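You operate a simulated robot arm through the tools that you are given. There is no shell and no other tool. Be economical: measure what you need, move in short steps, check, and stop when the job is done.

The job below is to be done with a simulated two-armed robot. You get a single attempt, and the scene is never put back.

## Task
Turn the silver engine upside down and tighten frame bolts A and B.
Fine: pin out to turn and back in before the bolts; the other two bolts stay as they are.

The check looks at the end state, three seconds after you hand in, the way a careful person would. Anything else that was tipped, shoved, dropped, spilled or broken makes it a failure.

## Robot
Two 6-joint arms with two-finger grippers on one trunk, on a base that drives. Base frame: it is fixed to the floor where the robot stands at the start and does not move with it; the origin is under the middle of the robot, x ahead of it, y to its left, z up. Units: m, rad, N and s.
The left shoulder is at the start at [0.07, 0.148, 1.467], the right one opposite. With the tool pointing down near the work surface each hand reaches from about 0.18 to 0.48 m from the robot's upright axis, wherever it stands, measured 20 degrees to its own side. Places, roughly: black bench engine [2.1, 0.7, 0.9]; blue lock pin [1.9, 0.6, 1]; letter a bolt [0.7, 0, 0.7]; letter b bolt [1.1, 0.1, 0.7]; letter c bolt [0.7, 0.1, 0.7]; letter d bolt [1, 0.3, 0.7]; red hand wheel [0.5, -0.1, 1]; red lock pin [0.6, 0, 1]; silver engine [0.7, 0.1, 1]; six-cylinder engine [3.5, 1.5, 1]; yellow lock pin [3.4, 1.4, 1.1]. Payload 2.45 kg a hand.
The TCP of each hand is the grasp point between the finger pads, 0.03 m short of the fingertips. In the tool frame z runs along the fingers and y along their closing line. Largest opening 0.106 m; the body of the gripper starts 0.079 m behind the TCP.
Orientation is told as [roll, pitch, yaw] about the base's x, y, z axes, in that order, counted from this pose: with the fingers straight down and closing along the base's y, the tool's x points along the base's -x, its y along +y and its z along -z.

## Interface
- The arms move only by the tool servo_tool. It takes "left_commands", "right_commands" or both (then of equal length, played together; a hand with none holds still); each is a list of rows, each an object (a shift or turn left out is 0, a gripper value left out holds the last) with "delta_pos": the shift along the tool's x, y, z in m, a list of three; "turn": the turn, a rotation vector about the tool's x, y, z in rad, a list of three; "claw": the finger opening in m, from 0 to 0.106. In form: [{"delta_pos": [dx, dy, dz], "turn": [wx, wy, wz], "claw": claw}, ...]. A call has 1 to 12 rows; each row is the pose to reach, as a shift and turn from the pose commanded when the call began, along the tool's axes at that moment. Rows are played at 5 a second. More than 0.05 m and 0.15 rad between two rows, or a gripper value outside its range, and nothing of the call is played. Where a pose cannot be reached the arm comes as near as it can. A force on the tool above 40 N (or 10 N above the force at the start of the call, whichever is more), or a blocked arm, ends the call early, and 0.2 s more pass. Each finger travels about 0.072 m/s and halts on what it meets, pressing with about 20 N; the grip force reading is that of the motor and also rises with nothing between the fingers. The clock runs only during rows and for 0.2 s after the last one: add rows that repeat a pose to give the fingers time. It gives the time, the measured TCP pose, the force on the tool (base axes), the opening and the grip force at its end, in the units of the frame above (readings bear some noise), with the torque about the TCP (base axes, N m) and any sound that the robot's microphone picked up, and new pictures: "views" is both (left out), scene, wrist or none (wrist: the cameras of the hands that moved).
- Cameras (640 x 400 px; columns grow to the right, rows downward): "scene" is now at [0.1224, 0.0146, 1.6684]; the picture's right is [0.19, -0.98, 0.00], its down [-0.79, -0.16, -0.59] and it looks along [0.58, 0.11, -0.81] (base axes); focal length 274 px, centre (320, 200). "left" rides on the left gripper at [0.076, 0.002, -0.106] in its tool frame; the picture's right is [-0.02, 1.00, 0.00], its down [-0.78, -0.02, -0.62] and it looks along [-0.62, -0.01, 0.78] (tool axes); focal length 247 px, centre (320, 200). "right" rides on the right gripper at [0.076, -0.002, -0.106] in its tool frame; the picture's right is [0.02, 1.00, 0.00], its down [-0.78, 0.02, -0.62] and it looks along [-0.62, 0.01, 0.78] (tool axes); focal length 247 px, centre (320, 200). There is no depth. A picture from a camera that has moved, and an enlarged one, comes with that camera's place and axes in the base frame and with its lens.
- move_column(by): slides the trunk up (or, below 0, down) by that many m; the arms and the scene camera ride with it, the base frame stays. It gives what a move gives, with no picture.
- drive_base(legs): drives the robot by 1 to 6 legs, each [ahead, left, turn to the left] in m, m and rad, along the robot's own axes; the way and the turn of a leg run together, so that a leg with both is an arc; at most 1.5 m and 3.142 rad a leg. The arms and the cameras ride along, it lands a little off, and it stops where it bumps. It gives what a move gives, and a new picture of the scene camera.
- head_to(pan, tilt): turns the head with the scene camera to pan (to the left, within 1.501 rad either way) and tilt (down, from -0.506 to 1.204), counted from straight ahead of the robot. It gives what a move gives, and a new picture of the scene camera.
- zoom(camera, box): a new picture of the part [left, top, right, bottom] of that camera's present view, enlarged. No time passes.
- close_job(): hands the job in; it is judged then, once.

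Work in short steps. Places have to be worked out from the pictures, the camera data and where the tool is seen: move nearer, look again, correct. Check each grasp and each placing, and mend what went wrong. You have 120 turns and 260 pictures in all, those below and enlarged ones among them. Open the grippers and draw the arms clear of the work before you hand the job in, unless the task says otherwise; then end with one line.

The tools are called after "Emit:" as name(argument=value, ...) on one line, values as JSON. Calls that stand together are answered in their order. servo_tool: Moves the arms, as the interface text tells. Its arguments: {"type":"object","properties":{"left_commands":{"type":"array"},"right_commands":{"type":"array"},"views":{"type":"string","enum":["both","scene","wrist","none"]}},"required":[]} The other tools are called the same way: move_column (by) slides the trunk up or down; drive_base (legs) drives the base; head_to (pan, tilt) turns the head that bears the scene camera; zoom (camera, box) takes an enlarged picture of a part of a camera's view; close_job () hands the job in.

At the start:

```text
time_s: 0.0
left_tcp_pos: [0.4544, 0.2593, 0.9998]
left_orientation: [0.0, 0.0, -0.001]
left_ft_force: [-0.2, -0.3, -0.3]
left_torque: [0.0, 0.04, 0.01]
left_width: 0.1057
left_grip_force: 0.0
right_tcp_pos: [0.5924, -0.2048, 1.1489]
right_orientation: [0.0, 0.0, 0.0]
right_ft_force: [-0.2, 0.3, 0.2]
right_torque: [0.0, -0.05, 0.02]
right_width: 0.1061
right_grip_force: 0.1
trunk travel left (down, up): [-0.94, 0.0]
robot x, y, heading: [0.0009, -0.0012, -0.001]
head pan, tilt: [0.195, 0.941]
```

scene: 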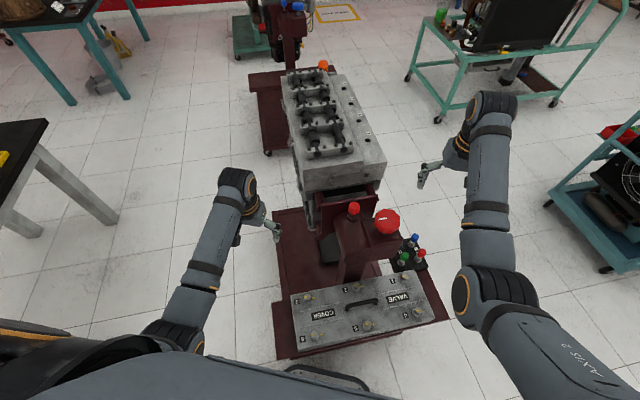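
right: 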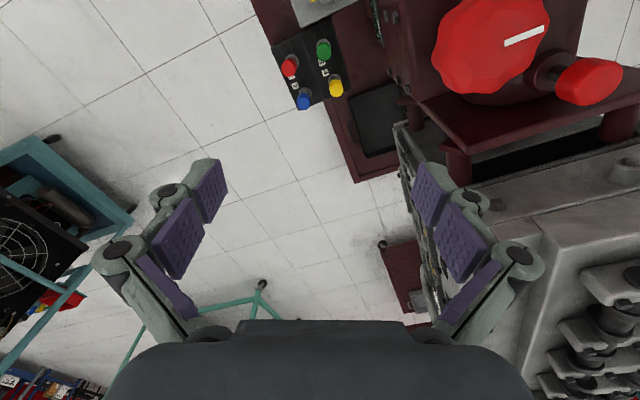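
left: 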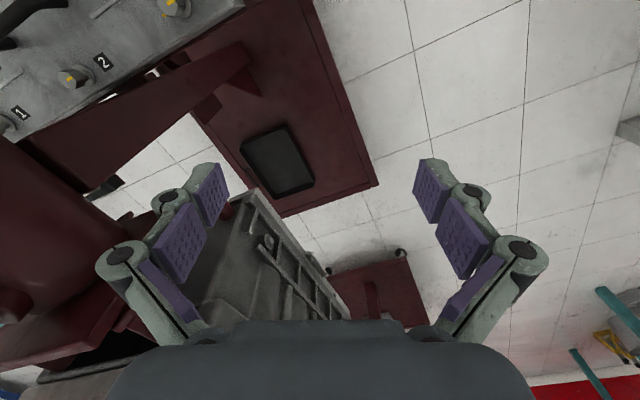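

I start by looking closer at the stand's head: wheel, pin, coloured buttons, and the engine.

Emit:
zoom(camera="scene", box=[260, 180, 460, 360])

Emit:
zoom(camera="scene", box=[230, 40, 430, 220])

Emit:
zoom(camera="right", box=[260, 0, 640, 240])

```text
2.22 times, centred on (360, 270) of scene
camera zoom: at [0.1224, 0.0146, 1.6684], right [0.19, -0.98, 0.0], down [-0.79, -0.16, -0.59], along [0.58, 0.11, -0.81], focal length 609 px, centre (231, 44)
```

zoom: 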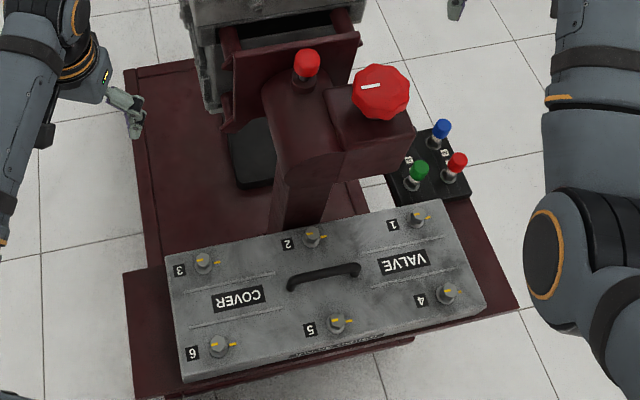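

```text
2.22 times, centred on (330, 130) of scene
camera zoom: at [0.1224, 0.0146, 1.6684], right [0.19, -0.98, 0.0], down [-0.79, -0.16, -0.59], along [0.58, 0.11, -0.81], focal length 609 px, centre (298, 356)
```

zoom: 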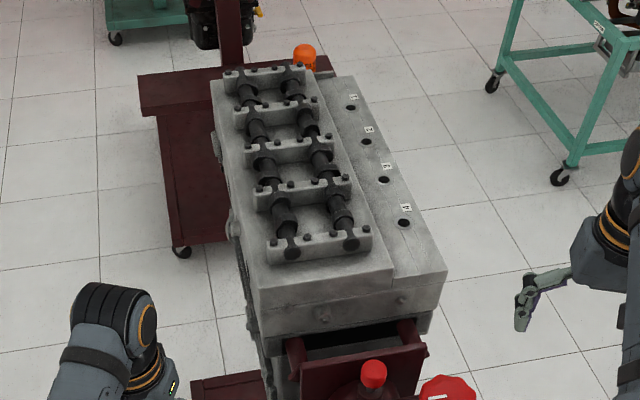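

```text
1.67 times, centred on (450, 120) of right
camera zoom: at [0.5166, -0.2059, 1.2564], right [-0.02, 1.0, 0.0], down [0.78, 0.02, 0.62], along [0.62, 0.01, -0.78], focal length 412 px, centre (103, 333)
```

zoom: 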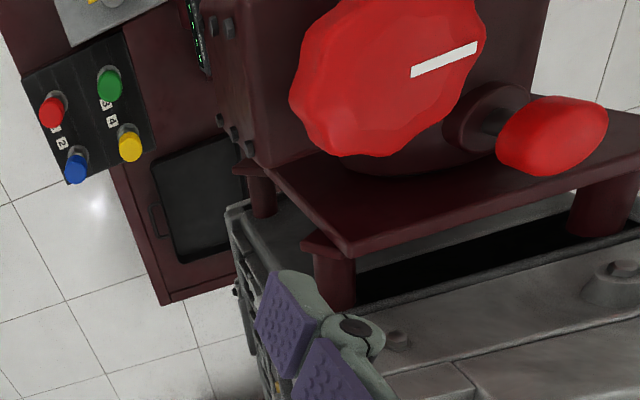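

The wheel looks to have a vertical axis at about (0.53, -0.09, 1.05), with the vertical pin knob beside it. I move the right hand part of the way there, staying high, to triangulate.

Emit:
servo_tool(right_commands=[{"delta_pos": [0.02, 0.03, -0.02]}, {"delta_pos": [0.04, 0.05, -0.03]}, {"delta_pos": [0.06, 0.07, -0.03]}, {"delta_pos": [0.06, 0.07, -0.03]}])

```text
time_s: 1.0
left_tcp_pos: [0.454, 0.261, 0.9996]
left_orientation: [-0.001, 0.0, 0.0]
left_ft_force: [0.0, 0.1, 0.1]
left_torque: [0.01, 0.02, -0.01]
left_width: 0.106
left_grip_force: 0.1
right_tcp_pos: [0.5549, -0.1192, 1.1383]
right_orientation: [-0.001, -0.003, -0.001]
right_ft_force: [-0.4, -0.2, 0.2]
right_torque: [0.06, 0.01, 0.02]
right_width: 0.1059
right_grip_force: 0.0
right hand out of reach, approached as far as the arm can: row 1, 2, 3, 4
trunk travel left (down, up): [-0.94, 0.0]
robot x, y, heading: [0.0048, -0.0006, -0.003]
head pan, tilt: [0.195, 0.941]
camera scene: at [0.1221, 0.0148, 1.6684], right [0.19, -0.98, 0.0], down [-0.79, -0.16, -0.59], along [0.58, 0.11, -0.81], focal length 274 px, centre (320, 200)
camera right: at [0.4794, -0.1192, 1.2442], right [-0.02, 1.0, 0.0], down [0.78, 0.02, 0.62], along [0.62, 0.01, -0.78], focal length 247 px, centre (320, 200)
```

scene: 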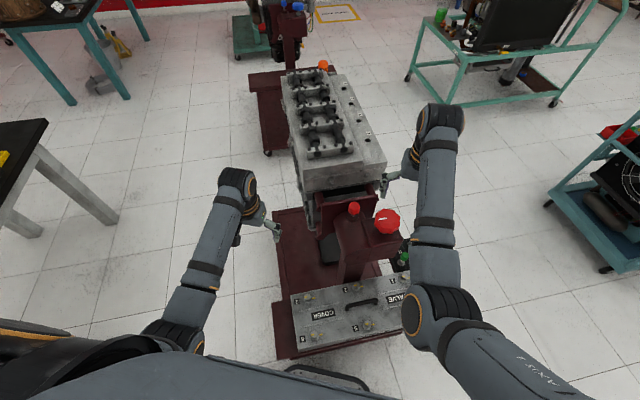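
right: 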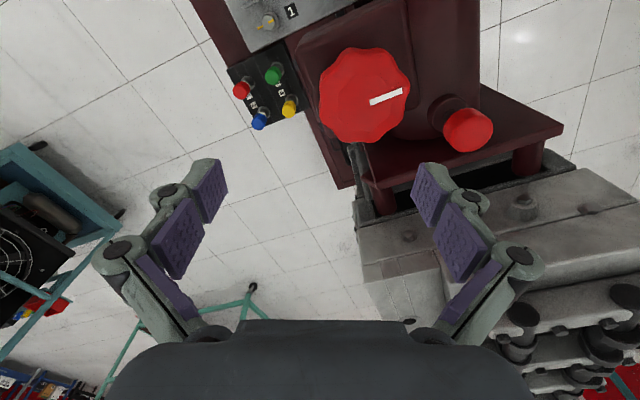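

Wheel top triangulates to ≈(0.529, -0.087, 1.058), and the pin knob to ≈(0.559, 0.005, 1.045). I zoom in on both and on the coloured box.

Emit:
zoom(camera="right", box=[300, 30, 620, 230])

Emit:
zoom(camera="right", box=[200, 0, 360, 150])

Emit:
zoom(camera="left", box=[0, 0, 400, 320])

```text
2.00 times, centred on (460, 130) of right
camera zoom: at [0.4794, -0.1192, 1.2442], right [-0.02, 1.0, 0.0], down [0.78, 0.02, 0.62], along [0.62, 0.01, -0.78], focal length 494 px, centre (40, 340)
```

zoom: 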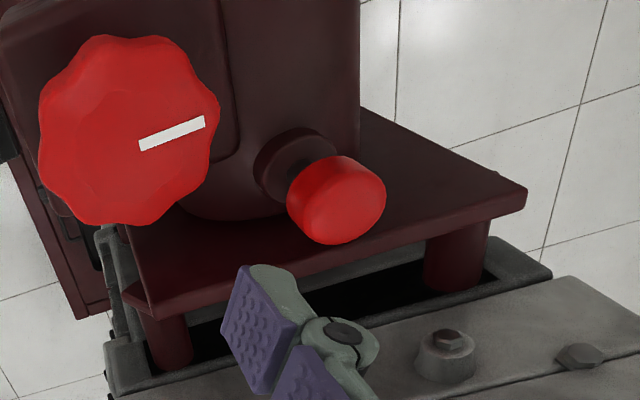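

```text
2.67 times, centred on (280, 75) of right
camera zoom: at [0.4794, -0.1192, 1.2442], right [-0.02, 1.0, 0.0], down [0.78, 0.02, 0.62], along [0.62, 0.01, -0.78], focal length 659 px, centre (427, 533)
```

zoom: 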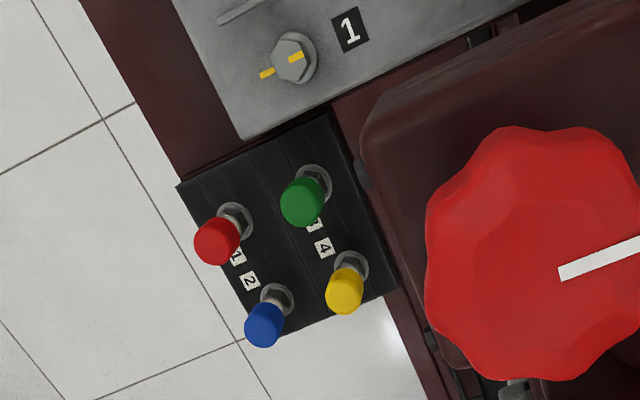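

```text
1.25 times, centred on (200, 160) of left
camera zoom: at [0.3773, 0.2622, 1.107], right [0.02, 1.0, 0.0], down [0.78, -0.02, 0.62], along [0.62, -0.01, -0.78], focal length 309 px, centre (470, 250)
```

zoom: 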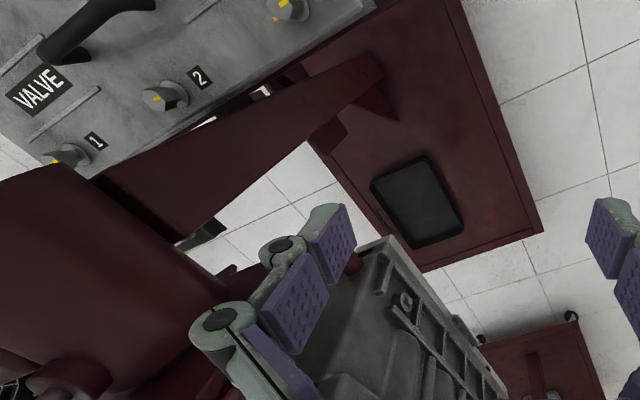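

I pull the right hand back to make room. The left hand goes up and over beside the pin, turned so its fingers close along x, with its camera on the left side.

Emit:
servo_tool(left_commands=[{"delta_pos": [0, 0, -0.04]}, {"delta_pos": [0, 0, -0.08], "turn": [0, 0, 0.14]}, {"delta_pos": [0, -0.02, -0.11], "turn": [0, 0, 0.28]}, {"delta_pos": [-0.01, -0.04, -0.12], "turn": [0, 0, 0.42]}, {"delta_pos": [-0.02, -0.06, -0.12], "turn": [0, 0, 0.56]}, {"delta_pos": [-0.03, -0.08, -0.12], "turn": [0, 0, 0.7]}, {"delta_pos": [-0.04, -0.1, -0.12], "turn": [0, 0, 0.84]}, {"delta_pos": [-0.05, -0.12, -0.12], "turn": [0, 0, 0.98]}, {"delta_pos": [-0.06, -0.14, -0.12], "turn": [0, 0, 1.12]}, {"delta_pos": [-0.07, -0.15, -0.12], "turn": [0, 0, 1.26]}, {"delta_pos": [-0.08, -0.16, -0.12], "turn": [0, 0, 1.4]}, {"delta_pos": [-0.09, -0.17, -0.12], "turn": [0, 0, 1.54]}], right_commands=[{"delta_pos": [0, -0.03, 0.01]}, {"delta_pos": [0, -0.06, 0.01]}, {"delta_pos": [0, -0.09, 0.01]}, {"delta_pos": [0, -0.11, 0.01]}, {"delta_pos": [0, -0.11, 0.01]}, {"delta_pos": [0, -0.11, 0.01]}, {"delta_pos": [0, -0.11, 0.01]}, {"delta_pos": [0, -0.11, 0.01]}, {"delta_pos": [0, -0.11, 0.01]}, {"delta_pos": [0, -0.11, 0.01]}, {"delta_pos": [0, -0.11, 0.01]}, {"delta_pos": [0, -0.11, 0.01]}])

```text
time_s: 3.8
left_tcp_pos: [0.5492, 0.1301, 1.1139]
left_orientation: [0.006, 0.065, -1.503]
left_ft_force: [-2.1, -1.2, -0.8]
left_torque: [0.04, -0.02, -0.09]
left_width: 0.1049
left_grip_force: 0.0
left hand out of reach, approached as far as the arm can: row 3, 4, 5, 6, 7, 8, 9
right_tcp_pos: [0.5574, -0.2297, 1.1243]
right_orientation: [0.001, 0.0, 0.0]
right_ft_force: [0.1, 0.7, 0.5]
right_torque: [0.0, 0.01, 0.02]
right_width: 0.1061
right_grip_force: 0.1
trunk travel left (down, up): [-0.94, 0.0]
robot x, y, heading: [0.0032, -0.0026, -0.001]
head pan, tilt: [0.195, 0.941]
stopped in row 12 (left hand): the arm was blocked; the commanded pose is now the measured one
camera scene: at [0.1219, 0.0137, 1.6684], right [0.19, -0.98, 0.0], down [-0.79, -0.16, -0.59], along [0.58, 0.11, -0.81], focal length 274 px, centre (320, 200)
camera right: at [0.4814, -0.2309, 1.2311], right [-0.02, 1.0, 0.0], down [0.78, 0.02, 0.62], along [0.62, 0.01, -0.78], focal length 247 px, centre (320, 200)
camera left: at [0.5453, 0.1999, 1.2258], right [1.0, 0.04, 0.0], down [0.03, -0.82, 0.57], along [0.03, -0.57, -0.82], focal length 247 px, centre (320, 200)
```

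scene: 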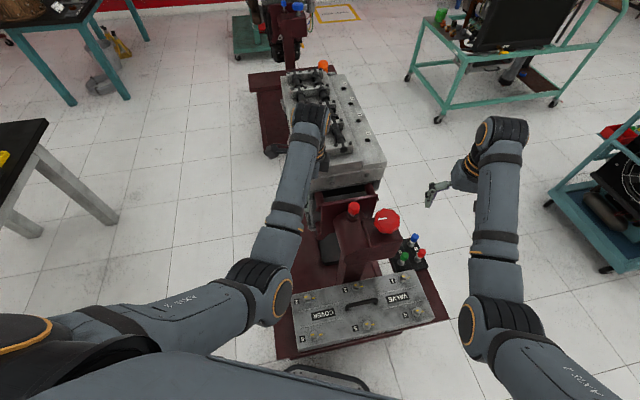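
right: 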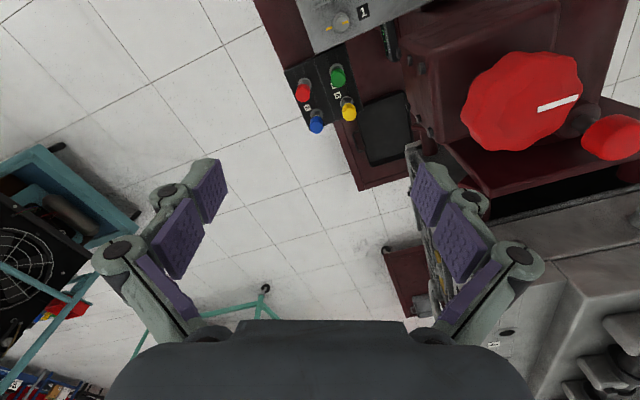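
left: 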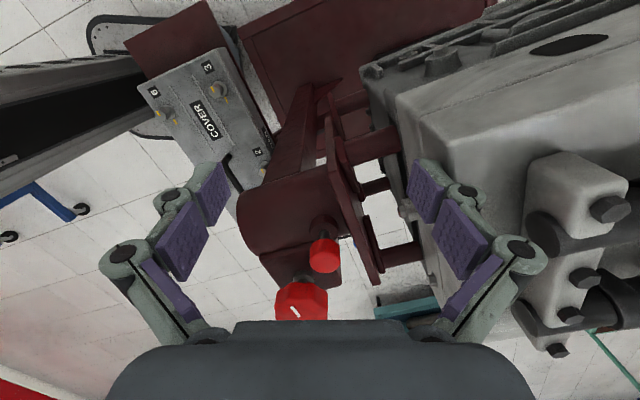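

The left hand stopped near (0.549, 0.130, 1.114) with small forces, probably where the wrist passed a limit. I narrow the fingers and creep toward the pin, with the yaw still short of 90°.

Emit:
servo_tool(left_commands=[{"delta_pos": [0, 0, 0.0], "claw": 0.075}, {"delta_pos": [-0.02, 0.0, 0.0], "turn": [0.0, 0, 0], "claw": 0.075}, {"delta_pos": [-0.04, 0.0, 0.0]}, {"delta_pos": [-0.06, 0.0, 0.0]}, {"delta_pos": [-0.06, 0.0, 0.0]}], views="wrist")

```text
time_s: 5.2
left_tcp_pos: [0.5593, 0.1352, 1.0982]
left_orientation: [0.011, 0.169, -1.44]
left_ft_force: [-4.8, -1.6, -2.5]
left_torque: [0.01, 0.01, -0.01]
left_width: 0.0708
left_grip_force: 0.1
right_tcp_pos: [0.5573, -0.2307, 1.1249]
right_orientation: [0.0, -0.002, 0.0]
right_ft_force: [-0.1, -0.1, 0.1]
right_torque: [-0.04, 0.0, 0.0]
right_width: 0.106
right_grip_force: 0.0
trunk travel left (down, up): [-0.94, 0.0]
robot x, y, heading: [-0.0015, -0.0006, -0.001]
head pan, tilt: [0.195, 0.941]
stopped in row 5 (left hand): the arm was blocked; the commanded pose is now the measured one
camera left: at [0.5518, 0.1943, 1.2168], right [0.99, 0.11, 0.01], down [0.09, -0.87, 0.48], along [0.06, -0.48, -0.88], focal length 247 px, centre (320, 200)
```

left: 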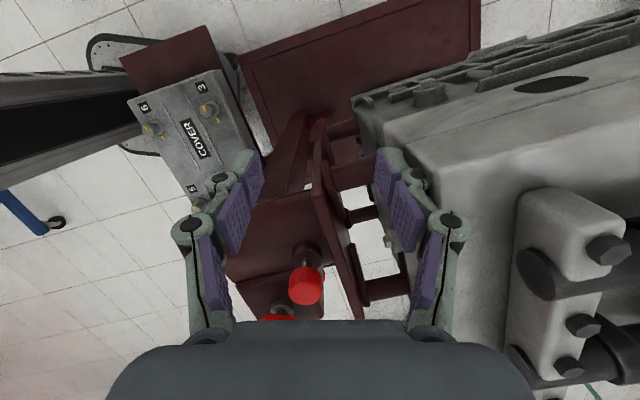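

The arm is blocked and the hand is tilting, so this wrist turn doesn't suit the left arm here. I back off and undo the yaw; the pin can be gripped with the fingers closing along y, which still clears the wheel.

Emit:
servo_tool(left_commands=[{"delta_pos": [0.018, -0.013, -0.005]}, {"delta_pos": [0.036, -0.026, -0.009], "turn": [0.0122, -0.0138, -0.1435]}, {"delta_pos": [0.036, -0.026, -0.009], "turn": [0.0244, -0.0277, -0.287]}, {"delta_pos": [0.036, -0.026, -0.009], "turn": [0.0366, -0.0415, -0.4305]}, {"delta_pos": [0.036, -0.026, -0.009], "turn": [0.0488, -0.0554, -0.574]}, {"delta_pos": [0.036, -0.026, -0.009], "turn": [0.061, -0.0692, -0.7175]}, {"delta_pos": [0.036, -0.026, -0.009], "turn": [0.0732, -0.0831, -0.861]}, {"delta_pos": [0.036, -0.026, -0.009], "turn": [0.0854, -0.0969, -1.0045]}, {"delta_pos": [0.036, -0.026, -0.009], "turn": [0.0976, -0.1108, -1.148]}, {"delta_pos": [0.036, -0.026, -0.009], "turn": [0.1098, -0.1246, -1.2915]}, {"delta_pos": [0.036, -0.026, -0.009], "turn": [0.122, -0.1385, -1.435]}, {"delta_pos": [0.036, -0.026, -0.009], "turn": [0.122, -0.1385, -1.435]}])

```text
time_s: 7.8
left_tcp_pos: [0.5294, 0.1649, 1.1113]
left_orientation: [-0.005, -0.012, -0.004]
left_ft_force: [0.0, 0.4, -0.3]
left_torque: [0.01, 0.0, 0.0]
left_width: 0.0751
left_grip_force: 0.1
left hand out of reach, approached as far as the arm can: row 5, 6, 7, 8, 9
right_tcp_pos: [0.557, -0.2306, 1.1241]
right_orientation: [0.0, 0.0, 0.003]
right_ft_force: [-0.1, -1.0, -0.2]
right_torque: [-0.01, -0.02, -0.01]
right_width: 0.1058
right_grip_force: 0.0
trunk travel left (down, up): [-0.94, 0.0]
robot x, y, heading: [-0.0032, 0.0018, 0.0]
head pan, tilt: [0.195, 0.941]
camera scene: at [0.1223, 0.0144, 1.6684], right [0.19, -0.98, 0.0], down [-0.79, -0.16, -0.59], along [0.58, 0.11, -0.81], focal length 274 px, centre (320, 200)
camera left: at [0.4521, 0.1691, 1.2181], right [0.03, 1.0, 0.0], down [0.78, -0.02, 0.63], along [0.63, -0.02, -0.78], focal length 247 px, centre (320, 200)
```

scene: 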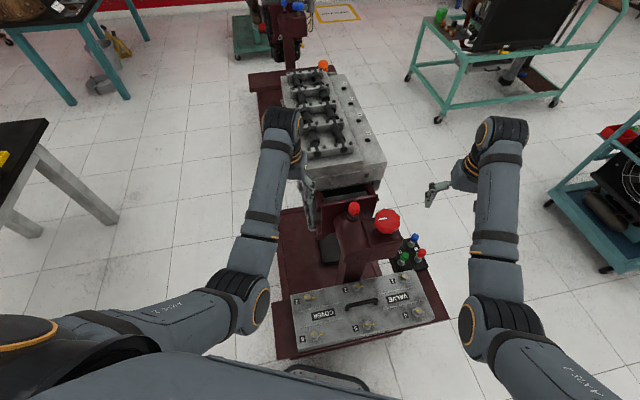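
left: 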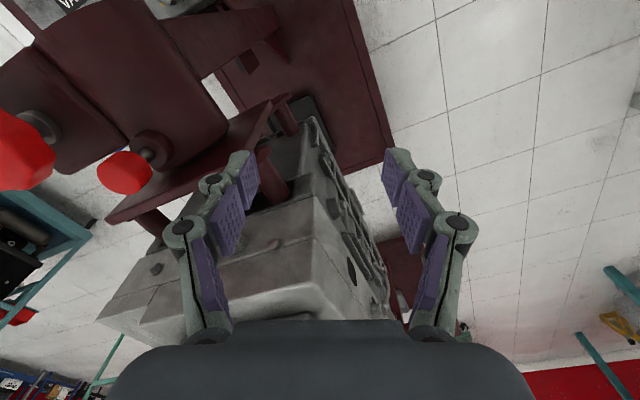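

The hand is upright again, and the left view puts the pin at ≈(0.557, 0.005, 1.047). I move over it at height.

Emit:
servo_tool(left_commands=[{"delta_pos": [-0.005, -0.035, -0.005], "claw": 0.062}, {"delta_pos": [-0.012, -0.075, -0.005]}, {"delta_pos": [-0.02, -0.115, 0]}, {"delta_pos": [-0.027, -0.158, 0]}, {"delta_pos": [-0.027, -0.158, 0]}, {"delta_pos": [-0.027, -0.158, 0]}])

```text
time_s: 9.4
left_tcp_pos: [0.5883, 0.0843, 1.0966]
left_orientation: [0.065, -0.015, 0.052]
left_ft_force: [0.1, -1.4, -0.7]
left_torque: [0.01, 0.03, -0.02]
left_width: 0.0621
left_grip_force: 0.0
left hand out of reach, approached as far as the arm can: row 3, 4, 5, 6
right_tcp_pos: [0.558, -0.2306, 1.1231]
right_orientation: [0.0, 0.001, 0.003]
right_ft_force: [-1.0, -0.8, 1.1]
right_torque: [-0.02, 0.01, 0.0]
right_width: 0.106
right_grip_force: 0.2
trunk travel left (down, up): [-0.94, 0.0]
robot x, y, heading: [-0.0007, -0.0014, 0.003]
head pan, tilt: [0.195, 0.941]
stopped in row 6 (left hand): the arm was blocked; the commanded pose is now the measured one
camera scene: at [0.1231, 0.0136, 1.6683], right [0.19, -0.98, 0.0], down [-0.79, -0.16, -0.59], along [0.58, 0.11, -0.81], focal length 274 px, centre (320, 200)
camera left: at [0.511, 0.0756, 1.2026], right [-0.03, 1.0, 0.07], down [0.77, -0.02, 0.63], along [0.63, 0.07, -0.77], focal length 247 px, centre (320, 200)
```

scene: 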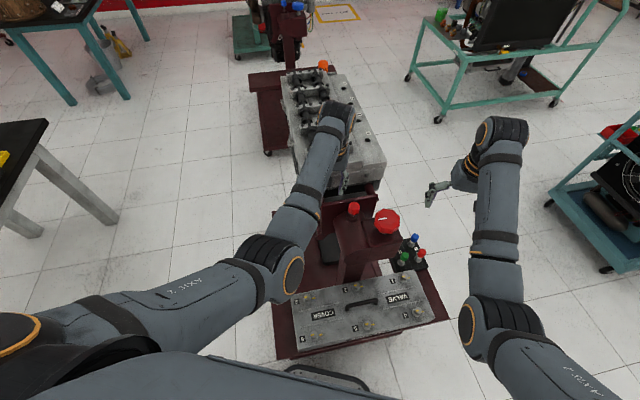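
left: 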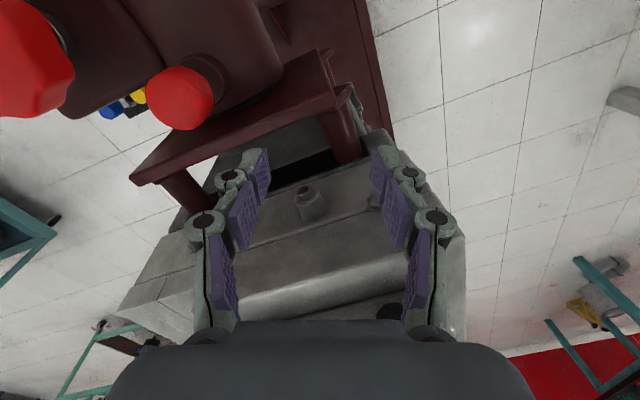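

The left arm cannot swing inward of its own shoulder, so sidestepping the robot to the right will put wheel and pin in the left hand's good sector. First I raise the left hand so it passes over wheel and pin.

Emit:
servo_tool(left_commands=[{"delta_pos": [0.01, 0.03, -0.01], "turn": [0.03, 0.0, 0.02]}, {"delta_pos": [0.02, 0.07, -0.03], "turn": [0.065, 0.015, 0.05]}, {"delta_pos": [0.02, 0.11, -0.05], "turn": [0.065, 0.015, 0.05]}, {"delta_pos": [0.0, 0.14, -0.06], "turn": [0.065, 0.015, 0.05]}, {"delta_pos": [0.0, 0.14, -0.06], "turn": [0.065, 0.015, 0.05]}], views="none")

Emit:
head_to(pan=-0.3, tilt=1.1)

```text
time_s: 10.6
left_tcp_pos: [0.5911, 0.2179, 1.1535]
left_orientation: [-0.002, 0.001, -0.003]
left_ft_force: [-0.4, -0.2, 0.0]
left_torque: [0.02, -0.01, 0.02]
left_width: 0.062
left_grip_force: 0.0
left hand out of reach, approached as far as the arm can: row 3, 4, 5
right_tcp_pos: [0.5568, -0.2299, 1.1246]
right_orientation: [-0.001, -0.003, 0.002]
right_ft_force: [-0.7, -0.6, 0.6]
right_torque: [0.0, 0.0, 0.01]
right_width: 0.1061
right_grip_force: 0.0
trunk travel left (down, up): [-0.94, 0.0]
robot x, y, heading: [-0.0013, 0.0001, 0.005]
head pan, tilt: [0.195, 0.941]
```

```text
time_s: 11.5
left_tcp_pos: [0.5899, 0.2174, 1.1538]
left_orientation: [-0.002, 0.002, -0.001]
left_ft_force: [0.6, 1.0, -1.0]
left_torque: [-0.03, 0.0, -0.01]
left_width: 0.0619
left_grip_force: 0.0
right_tcp_pos: [0.5575, -0.2292, 1.1238]
right_orientation: [0.001, -0.001, 0.001]
right_ft_force: [0.7, 0.3, -0.3]
right_torque: [-0.02, 0.01, -0.01]
right_width: 0.106
right_grip_force: 0.0
trunk travel left (down, up): [-0.94, 0.0]
robot x, y, heading: [-0.0005, -0.0014, -0.005]
head pan, tilt: [-0.3, 1.1]
camera scene: at [0.111, -0.0181, 1.6575], right [-0.29, -0.96, 0.0], down [-0.85, 0.26, -0.45], along [0.43, -0.13, -0.89], focal length 274 px, centre (320, 200)
```

scene: 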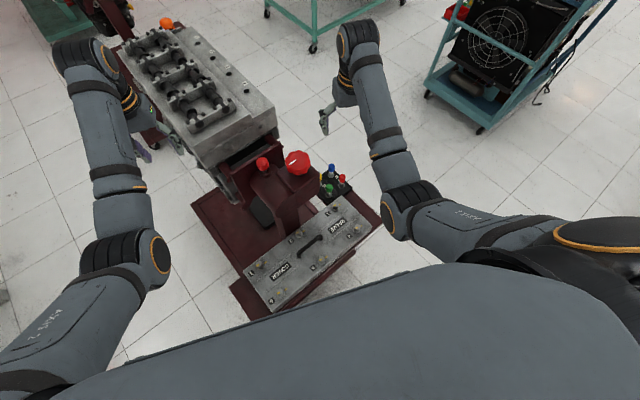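

Floor to the right is clear and the left hand is at z=1.15, above wheel and pin. Sidestep right 0.3 m.

Emit:
drive_base(legs=[[0, -0.3, 0]])

Emit:
head_to(pan=0.35, tilt=0.85)

```text
time_s: 13.6
left_tcp_pos: [0.591, -0.0769, 1.1534]
left_orientation: [-0.004, 0.002, -0.001]
left_ft_force: [0.2, 0.0, 0.4]
left_torque: [0.0, 0.02, 0.0]
left_width: 0.0618
left_grip_force: 0.0
right_tcp_pos: [0.5573, -0.5251, 1.1256]
right_orientation: [-0.001, -0.003, 0.002]
right_ft_force: [0.3, 0.1, -0.5]
right_torque: [-0.03, 0.02, -0.02]
right_width: 0.1057
right_grip_force: 0.0
trunk travel left (down, up): [-0.94, 0.0]
robot x, y, heading: [-0.0019, -0.2978, -0.001]
head pan, tilt: [-0.3, 1.1]
camera scene: at [0.1107, -0.3125, 1.6575], right [-0.3, -0.96, 0.0], down [-0.85, 0.26, -0.45], along [0.43, -0.14, -0.89], focal length 274 px, centre (320, 200)
```

scene: 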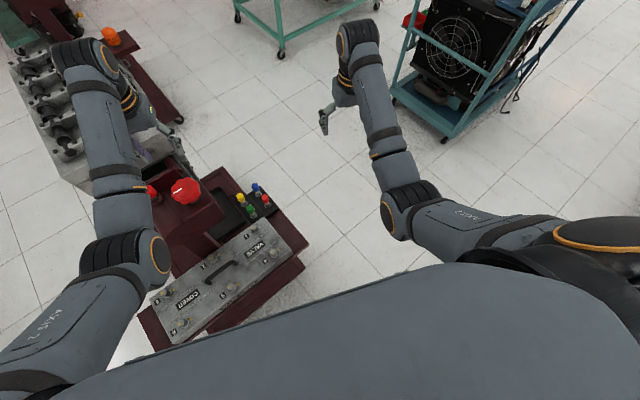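

```text
time_s: 14.6
left_tcp_pos: [0.5908, -0.0786, 1.1546]
left_orientation: [-0.003, 0.001, -0.002]
left_ft_force: [0.1, 0.1, 0.1]
left_torque: [0.02, -0.02, 0.03]
left_width: 0.062
left_grip_force: 0.0
right_tcp_pos: [0.5582, -0.5266, 1.1243]
right_orientation: [0.0, -0.002, 0.001]
right_ft_force: [-0.7, 0.1, 0.2]
right_torque: [0.03, 0.0, -0.02]
right_width: 0.1058
right_grip_force: 0.1
trunk travel left (down, up): [-0.94, 0.0]
robot x, y, heading: [0.0004, -0.2978, -0.003]
head pan, tilt: [0.351, 0.85]
camera scene: at [0.1238, -0.2699, 1.6752], right [0.34, -0.94, 0.0], down [-0.71, -0.26, -0.66], along [0.62, 0.23, -0.75], focal length 274 px, centre (320, 200)
```

scene: 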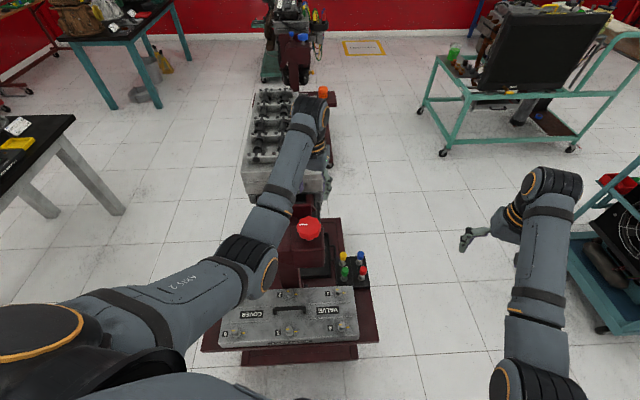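

Now the left hand moves above the pin at (0.557, 0.005).

Emit:
servo_tool(left_commands=[{"delta_pos": [0.01, 0.04, 0.01]}, {"delta_pos": [0.025, 0.083, 0.025]}, {"delta_pos": [0.034, 0.083, 0.045]}, {"delta_pos": [0.034, 0.083, 0.045]}], views="wrist")

```text
time_s: 15.6
left_tcp_pos: [0.5541, 0.0047, 1.1079]
left_orientation: [-0.003, 0.001, -0.003]
left_ft_force: [0.0, -0.4, 0.7]
left_torque: [-0.01, -0.03, -0.02]
left_width: 0.0618
left_grip_force: 0.0
right_tcp_pos: [0.5577, -0.5271, 1.1244]
right_orientation: [0.001, -0.001, 0.001]
right_ft_force: [0.2, 1.0, 0.1]
right_torque: [0.01, -0.02, 0.03]
right_width: 0.1058
right_grip_force: 0.0
trunk travel left (down, up): [-0.94, 0.0]
robot x, y, heading: [-0.0013, -0.2946, -0.0]
head pan, tilt: [0.351, 0.85]
camera left: at [0.4794, 0.0068, 1.2158], right [0.02, 1.0, 0.0], down [0.78, -0.02, 0.62], along [0.62, -0.02, -0.78], focal length 247 px, centre (320, 200)
```

left: 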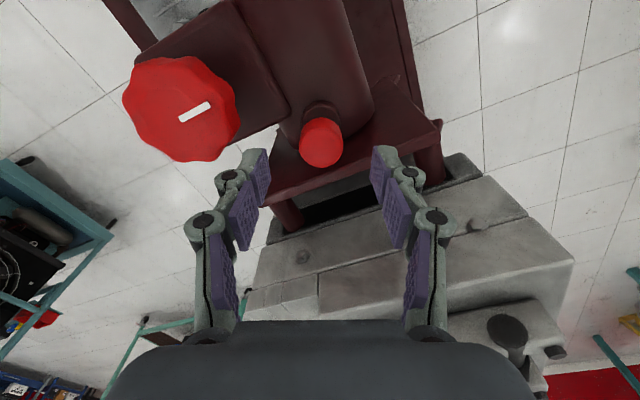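

The knob sits right below the TCP, needing only a 3 mm correction. I descend to z≈1.055.

Emit:
servo_tool(left_commands=[{"delta_pos": [-0.003, 0.003, 0.02]}, {"delta_pos": [-0.003, 0.003, 0.04]}, {"delta_pos": [-0.003, 0.003, 0.053]}, {"delta_pos": [-0.003, 0.003, 0.053]}], views="wrist")

```text
time_s: 16.6
left_tcp_pos: [0.559, 0.0065, 1.0543]
left_orientation: [-0.005, 0.002, -0.004]
left_ft_force: [-0.1, -0.8, -0.5]
left_torque: [0.0, 0.04, 0.0]
left_width: 0.062
left_grip_force: 0.1
right_tcp_pos: [0.5573, -0.5273, 1.1248]
right_orientation: [0.0, 0.0, -0.001]
right_ft_force: [0.3, 0.0, 0.5]
right_torque: [-0.02, -0.02, -0.03]
right_width: 0.1059
right_grip_force: 0.1
trunk travel left (down, up): [-0.94, 0.0]
robot x, y, heading: [-0.0004, -0.2947, -0.003]
head pan, tilt: [0.351, 0.85]
camera left: at [0.4833, 0.0102, 1.1625], right [0.02, 1.0, 0.0], down [0.78, -0.02, 0.62], along [0.62, -0.02, -0.78], focal length 247 px, centre (320, 200)
```

left: 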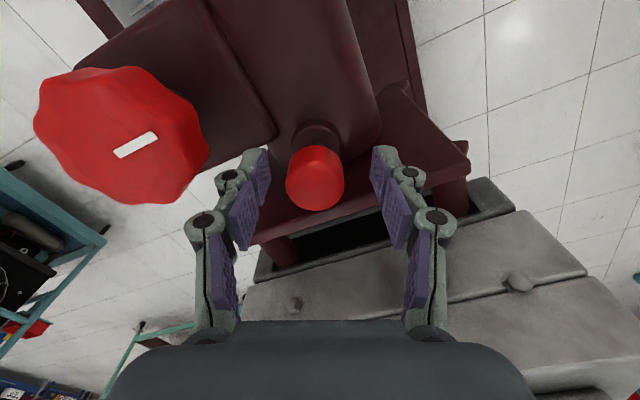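

The knob is centred between the pads. Down 6 mm more and close.

Emit:
servo_tool(left_commands=[{"delta_pos": [0, 0, 0.006]}, {"delta_pos": [0, 0, 0.006], "claw": 0.03}, {"delta_pos": [0, 0, 0.006], "claw": 0.02}, {"delta_pos": [0, 0, 0.006], "claw": 0.01}, {"delta_pos": [0, 0, 0.006], "claw": 0.01}], views="wrist")

```text
time_s: 17.8
left_tcp_pos: [0.5597, 0.0042, 1.0487]
left_orientation: [-0.004, 0.002, -0.004]
left_ft_force: [0.4, -5.0, -1.3]
left_torque: [-0.05, -0.25, 0.15]
left_width: 0.0301
left_grip_force: 45.2
right_tcp_pos: [0.5569, -0.5274, 1.1255]
right_orientation: [0.003, 0.0, 0.0]
right_ft_force: [0.5, -0.4, -0.5]
right_torque: [-0.02, 0.01, 0.0]
right_width: 0.106
right_grip_force: 0.1
trunk travel left (down, up): [-0.94, 0.0]
robot x, y, heading: [-0.0027, -0.2989, 0.001]
head pan, tilt: [0.351, 0.85]
camera left: at [0.4838, 0.0075, 1.1571], right [0.02, 1.0, 0.0], down [0.78, -0.02, 0.62], along [0.62, -0.02, -0.78], focal length 247 px, centre (320, 200)
```

left: 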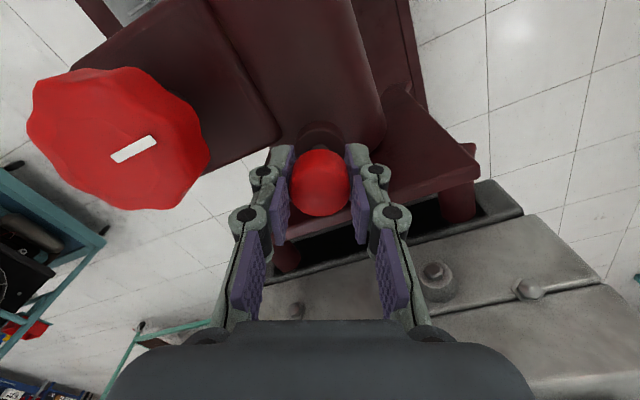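

Gripped, 30 mm wide. I pull up gently in small steps.

Emit:
servo_tool(left_commands=[{"delta_pos": [0, 0.0, -0.01]}, {"delta_pos": [0, 0.0, -0.02]}, {"delta_pos": [0, 0.0, -0.03]}, {"delta_pos": [0, 0.0, -0.04]}, {"delta_pos": [0, 0.0, -0.04]}], views="wrist")

```text
time_s: 19.0
left_tcp_pos: [0.5599, 0.0053, 1.0882]
left_orientation: [-0.002, 0.005, -0.001]
left_ft_force: [-2.3, -10.5, -2.2]
left_torque: [-0.19, 0.5, 0.18]
left_width: 0.0302
left_grip_force: 45.3
right_tcp_pos: [0.5572, -0.5284, 1.1232]
right_orientation: [0.002, -0.001, 0.002]
right_ft_force: [0.1, -0.6, 0.7]
right_torque: [0.02, 0.02, 0.0]
right_width: 0.1059
right_grip_force: 0.1
trunk travel left (down, up): [-0.94, 0.0]
robot x, y, heading: [-0.0012, -0.2978, 0.001]
head pan, tilt: [0.351, 0.85]
camera left: at [0.4839, 0.0073, 1.1972], right [0.02, 1.0, 0.0], down [0.78, -0.02, 0.62], along [0.62, -0.02, -0.79], focal length 247 px, centre (320, 200)
```

left: 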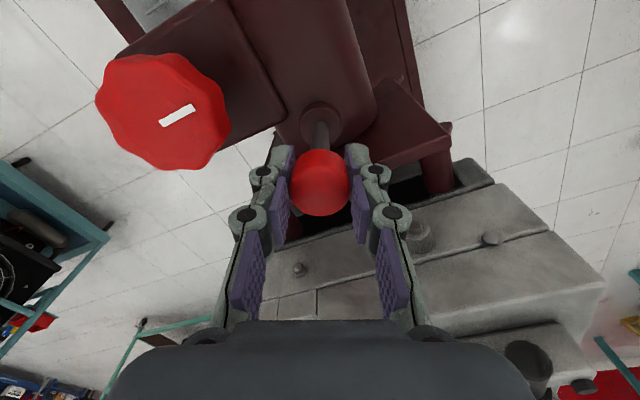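

The pin is up 4 cm and its shaft is still in the collar, with little vertical force. I pull a bit more to find a stop or the pin's end.

Emit:
servo_tool(left_commands=[{"delta_pos": [0, 0.001, -0.008]}, {"delta_pos": [0, 0.002, -0.016]}, {"delta_pos": [0, 0.002, -0.024]}, {"delta_pos": [0, 0.002, -0.024]}], views="wrist")

```text
time_s: 19.5
left_tcp_pos: [0.5597, 0.0046, 1.0902]
left_orientation: [-0.01, 0.018, -0.005]
left_ft_force: [7.3, -7.0, -12.2]
left_torque: [0.55, 0.44, 0.39]
left_width: 0.0303
left_grip_force: 44.8
right_tcp_pos: [0.5605, -0.5267, 1.1228]
right_orientation: [-0.001, 0.002, 0.001]
right_ft_force: [0.1, 1.2, 0.1]
right_torque: [0.0, 0.01, 0.0]
right_width: 0.1061
right_grip_force: 0.0
trunk travel left (down, up): [-0.94, 0.0]
robot x, y, heading: [-0.0019, -0.2995, 0.001]
head pan, tilt: [0.351, 0.85]
stopped in row 2 (left hand): the force on the tool passed its limit at 44 N (the readings are from after the stop); the commanded pose is now the measured one
camera left: at [0.4858, 0.0085, 1.1993], right [0.03, 1.0, -0.01], down [0.79, -0.01, 0.61], along [0.61, -0.02, -0.79], focal length 247 px, centre (320, 200)
```

left: 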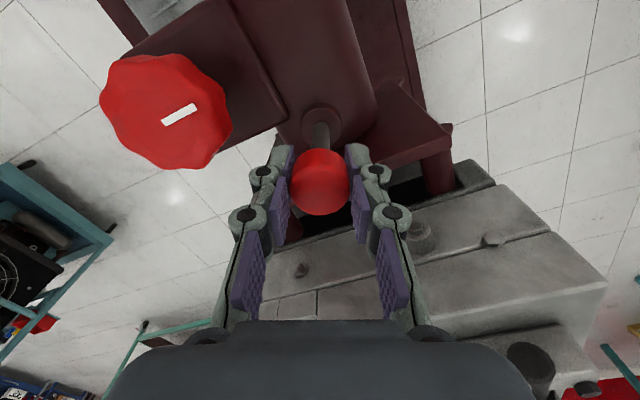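

There's an end stop at about 4 cm of travel. I release to see whether the pin stays out.

Emit:
servo_tool(left_commands=[{"delta_pos": [0, 0, 0.0], "claw": 0.04}, {"delta_pos": [0, 0, 0.0], "claw": 0.05}, {"delta_pos": [0, 0, -0.01], "claw": 0.06}, {"delta_pos": [0, 0, -0.02], "claw": 0.06}, {"delta_pos": [0, 0, -0.02], "claw": 0.06}], views="wrist")

```text
time_s: 20.7
left_tcp_pos: [0.5585, 0.0066, 1.1128]
left_orientation: [-0.008, 0.013, -0.004]
left_ft_force: [0.3, -0.3, -0.4]
left_torque: [-0.01, 0.01, 0.01]
left_width: 0.06
left_grip_force: 0.0
right_tcp_pos: [0.5571, -0.5259, 1.1249]
right_orientation: [-0.001, -0.001, 0.001]
right_ft_force: [0.2, 0.2, 0.4]
right_torque: [0.01, -0.02, -0.02]
right_width: 0.1062
right_grip_force: 0.0
trunk travel left (down, up): [-0.94, 0.0]
robot x, y, heading: [0.0003, -0.2963, 0.001]
head pan, tilt: [0.351, 0.85]
camera left: at [0.4833, 0.0093, 1.2213], right [0.03, 1.0, -0.01], down [0.79, -0.01, 0.61], along [0.61, -0.02, -0.79], focal length 247 px, centre (320, 200)
```

left: 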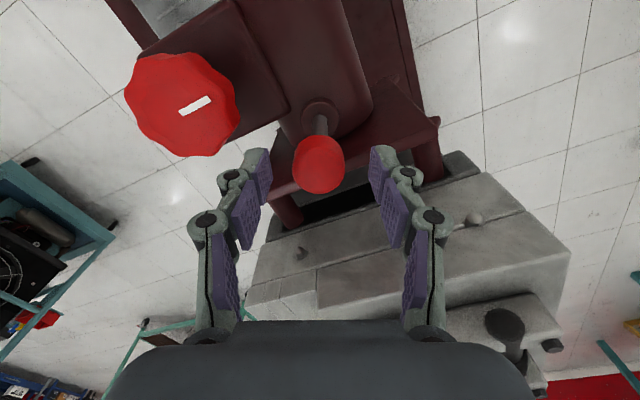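

The pin stays out by itself. Next I move up and over the wheel, opening wide.

Emit:
servo_tool(left_commands=[{"delta_pos": [0, 0, -0.04], "turn": [-0.008, -0.013, -0.004]}, {"delta_pos": [0.01, -0.03, -0.045], "turn": [-0.008, -0.013, -0.004]}, {"delta_pos": [0.02, -0.06, -0.045], "turn": [-0.008, -0.013, -0.004], "claw": 0.09}, {"delta_pos": [0.03, -0.094, -0.035], "turn": [-0.008, -0.013, -0.004], "claw": 0.09}, {"delta_pos": [0.03, -0.094, -0.005], "turn": [-0.008, -0.013, -0.004], "claw": 0.09}, {"delta_pos": [0.03, -0.094, -0.005], "turn": [-0.008, -0.013, -0.004], "claw": 0.09}], views="wrist")

```text
time_s: 22.1
left_tcp_pos: [0.5344, -0.0883, 1.107]
left_orientation: [-0.001, 0.001, 0.0]
left_ft_force: [-0.2, -0.3, -0.4]
left_torque: [0.02, -0.02, -0.02]
left_width: 0.09
left_grip_force: 0.1
left hand out of reach, approached as far as the arm can: row 1, 2, 3, 4, 5, 6
right_tcp_pos: [0.558, -0.5268, 1.1246]
right_orientation: [0.0, 0.001, 0.001]
right_ft_force: [0.1, 0.3, 0.8]
right_torque: [-0.02, 0.03, 0.03]
right_width: 0.1061
right_grip_force: 0.2
trunk travel left (down, up): [-0.94, 0.0]
robot x, y, heading: [-0.0012, -0.2973, 0.002]
head pan, tilt: [0.351, 0.85]
camera left: at [0.4585, -0.086, 1.2149], right [0.02, 1.0, 0.0], down [0.78, -0.02, 0.62], along [0.62, -0.01, -0.78], focal length 247 px, centre (320, 200)
```

left: 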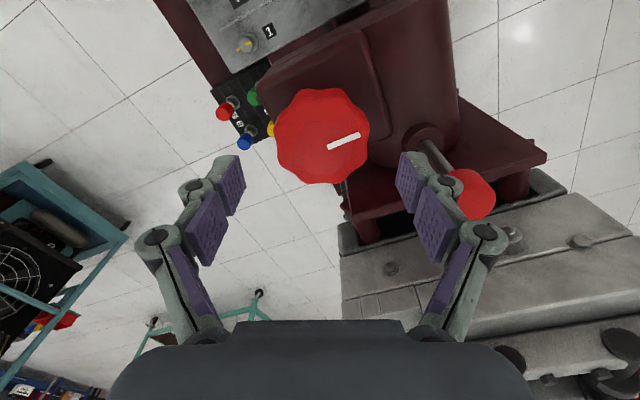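

Wheel centre refines to (0.529, -0.085). The reach is a bit cramped here, so I back the base off 5 cm for wrist freedom.

Emit:
drive_base(legs=[[-0.06, 0, 0]])

Emit:
servo_tool(left_commands=[{"delta_pos": [-0.03, 0.003, -0.01]}, {"delta_pos": [-0.055, 0.003, -0.01]}, {"delta_pos": [-0.055, 0.003, -0.01]}], views="wrist")

```text
time_s: 23.0
left_tcp_pos: [0.4859, -0.0887, 1.1034]
left_orientation: [-0.001, 0.008, 0.0]
left_ft_force: [1.2, -0.2, -1.1]
left_torque: [-0.01, 0.12, 0.0]
left_width: 0.0901
left_grip_force: 0.0
right_tcp_pos: [0.5079, -0.527, 1.1194]
right_orientation: [0.0, 0.007, 0.0]
right_ft_force: [1.0, -0.1, -0.6]
right_torque: [0.04, 0.08, -0.01]
right_width: 0.1058
right_grip_force: 0.0
trunk travel left (down, up): [-0.94, 0.0]
robot x, y, heading: [-0.0598, -0.2994, -0.002]
head pan, tilt: [0.351, 0.85]
camera scene: at [0.0783, -0.2702, 1.674], right [0.34, -0.94, 0.0], down [-0.71, -0.26, -0.65], along [0.61, 0.23, -0.76], focal length 274 px, centre (320, 200)
```

scene: 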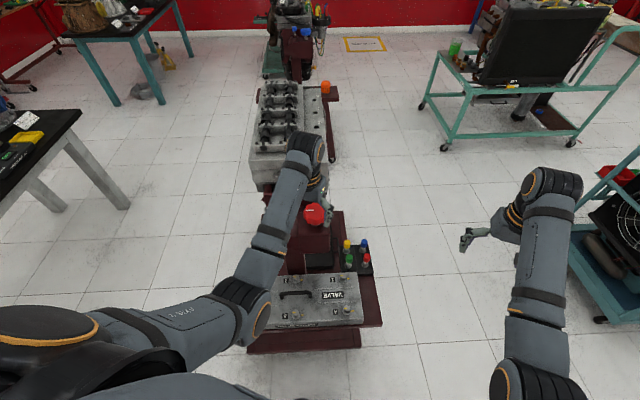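

```text
time_s: 23.8
left_tcp_pos: [0.5282, -0.0854, 1.1179]
left_orientation: [-0.003, 0.0, 0.0]
left_ft_force: [0.4, 0.3, 0.9]
left_torque: [0.0, -0.03, 0.01]
left_width: 0.0899
left_grip_force: 0.1
right_tcp_pos: [0.4975, -0.5275, 1.1267]
right_orientation: [0.0, -0.004, 0.0]
right_ft_force: [-1.1, 0.7, 0.7]
right_torque: [-0.04, -0.06, 0.02]
right_width: 0.106
right_grip_force: 0.1
trunk travel left (down, up): [-0.94, 0.0]
robot x, y, heading: [-0.0594, -0.2974, -0.002]
head pan, tilt: [0.351, 0.85]
camera left: at [0.4529, -0.083, 1.226], right [0.02, 1.0, 0.0], down [0.78, -0.02, 0.62], along [0.62, -0.01, -0.78], focal length 247 px, centre (320, 200)
```

left: 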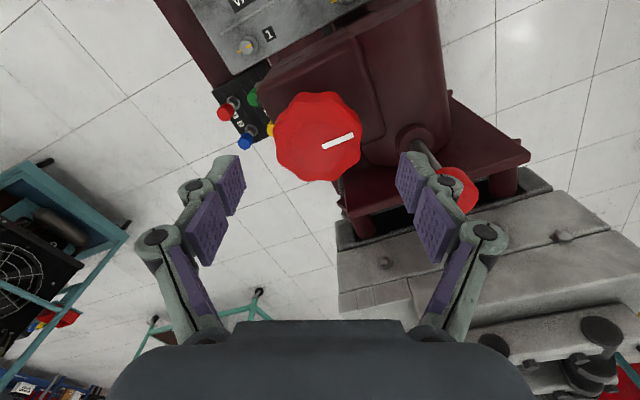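

I'm centred over the wheel. I test the wrist range by yawing toward +1.5 rad above the wheel.

Emit:
servo_tool(left_commands=[{"turn": [0, 0, -0.14]}, {"turn": [0, 0, -0.28]}, {"turn": [0, 0, -0.42]}, {"turn": [0, 0, -0.56]}, {"turn": [0, 0, -0.7]}, {"turn": [0, 0, -0.84]}, {"turn": [0, 0, -0.98]}, {"turn": [0, 0, -1.12]}, {"turn": [0, 0, -1.26]}, {"turn": [0, 0, -1.4]}, {"turn": [0, 0, -1.54]}], views="wrist")

```text
time_s: 26.2
left_tcp_pos: [0.5316, -0.0848, 1.1179]
left_orientation: [0.002, -0.001, 1.544]
left_ft_force: [0.4, -0.4, -0.1]
left_torque: [0.0, 0.01, -0.01]
left_width: 0.0901
left_grip_force: 0.1
right_tcp_pos: [0.4992, -0.5267, 1.1247]
right_orientation: [-0.002, -0.002, -0.001]
right_ft_force: [0.5, -0.1, 0.3]
right_torque: [-0.01, -0.01, 0.03]
right_width: 0.106
right_grip_force: 0.0
trunk travel left (down, up): [-0.94, 0.0]
robot x, y, heading: [-0.059, -0.2951, -0.004]
head pan, tilt: [0.351, 0.85]
camera left: at [0.5284, -0.1611, 1.225], right [-1.0, 0.05, 0.0], down [0.04, 0.78, 0.62], along [0.03, 0.62, -0.78], focal length 247 px, centre (320, 200)
```

left: 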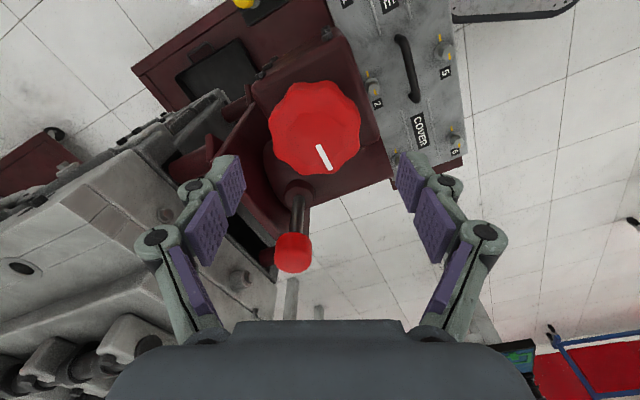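

Yaw +1.54 is fully reachable. I descend around the wheel and close on it.

Emit:
servo_tool(left_commands=[{"delta_pos": [0.002, 0, 0.02]}, {"delta_pos": [0.002, 0, 0.04]}, {"delta_pos": [0.002, 0, 0.052]}, {"delta_pos": [0.002, 0, 0.052], "claw": 0.075}, {"delta_pos": [0.002, 0, 0.052], "claw": 0.06}, {"delta_pos": [0.002, 0, 0.052], "claw": 0.04}, {"delta_pos": [0.002, 0, 0.052], "claw": 0.03}, {"delta_pos": [0.002, 0, 0.052], "claw": 0.03}], views="wrist")

```text
time_s: 28.0
left_tcp_pos: [0.5358, -0.0877, 1.0662]
left_orientation: [-0.002, 0.001, 1.54]
left_ft_force: [14.1, 2.6, 7.9]
left_torque: [-0.04, -0.76, 0.0]
left_width: 0.0657
left_grip_force: 45.2
right_tcp_pos: [0.5017, -0.5275, 1.1232]
right_orientation: [-0.001, -0.002, 0.0]
right_ft_force: [-0.1, -0.3, -0.3]
right_torque: [0.01, 0.01, 0.05]
right_width: 0.1059
right_grip_force: 0.1
trunk travel left (down, up): [-0.94, 0.0]
robot x, y, heading: [-0.0592, -0.297, -0.006]
head pan, tilt: [0.351, 0.85]
camera left: at [0.5311, -0.1637, 1.1734], right [-1.0, 0.05, 0.0], down [0.04, 0.78, 0.62], along [0.03, 0.62, -0.78], focal length 247 px, centre (320, 200)
```

left: 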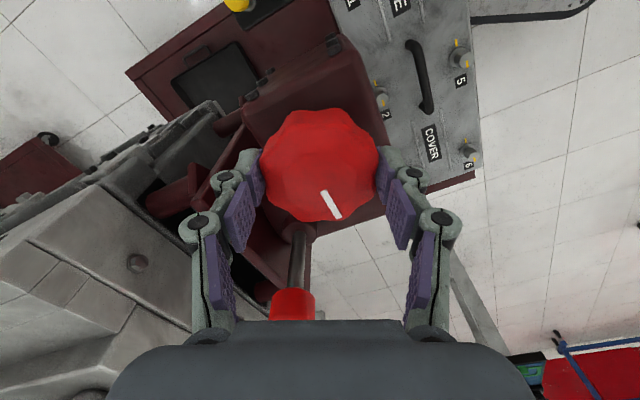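

Gripped at 66 mm. I make a first trial turn of 0.56 rad clockwise, seen from above, with a small centring shift.

Emit:
servo_tool(left_commands=[{"delta_pos": [0, -0.003, 0]}, {"delta_pos": [0, -0.004, 0], "turn": [0, 0, 0.14]}, {"delta_pos": [0, -0.004, 0], "turn": [0, 0, 0.28]}, {"delta_pos": [0, -0.004, 0], "turn": [0, 0, 0.42]}, {"delta_pos": [0, -0.004, 0], "turn": [0, 0, 0.56]}, {"delta_pos": [0, -0.004, 0], "turn": [0, 0, 0.56]}])

```text
time_s: 29.4
left_tcp_pos: [0.5356, -0.0872, 1.0675]
left_orientation: [0.0, 0.002, 0.979]
left_ft_force: [0.9, 1.8, 7.4]
left_torque: [0.38, 0.18, 0.04]
left_width: 0.0655
left_grip_force: 45.1
right_tcp_pos: [0.498, -0.527, 1.1252]
right_orientation: [-0.001, -0.001, -0.001]
right_ft_force: [0.2, 0.8, 0.4]
right_torque: [0.0, 0.0, 0.01]
right_width: 0.1059
right_grip_force: 0.0
trunk travel left (down, up): [-0.94, 0.0]
robot x, y, heading: [-0.0599, -0.2941, 0.001]
head pan, tilt: [0.351, 0.85]
camera scene: at [0.0647, -0.27, 1.6753], right [0.34, -0.94, 0.0], down [-0.71, -0.26, -0.66], along [0.62, 0.23, -0.75], focal length 274 px, centre (320, 200)
camera left: at [0.4911, -0.1497, 1.1733], right [-0.82, 0.58, 0.0], down [0.45, 0.64, 0.62], along [0.36, 0.51, -0.78], focal length 247 px, centre (320, 200)
```

scene: 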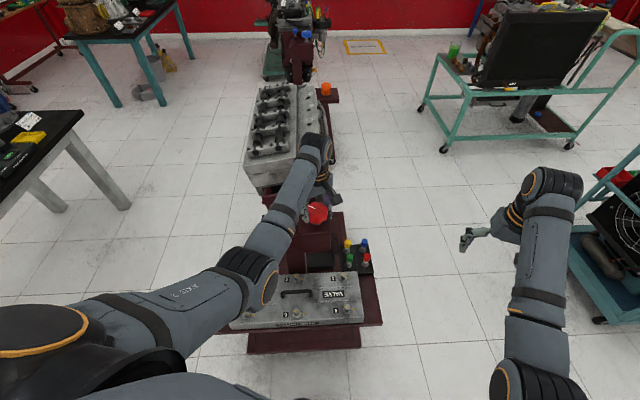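
left: 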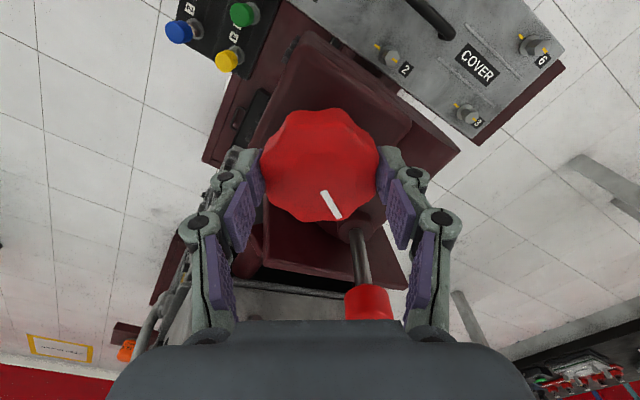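

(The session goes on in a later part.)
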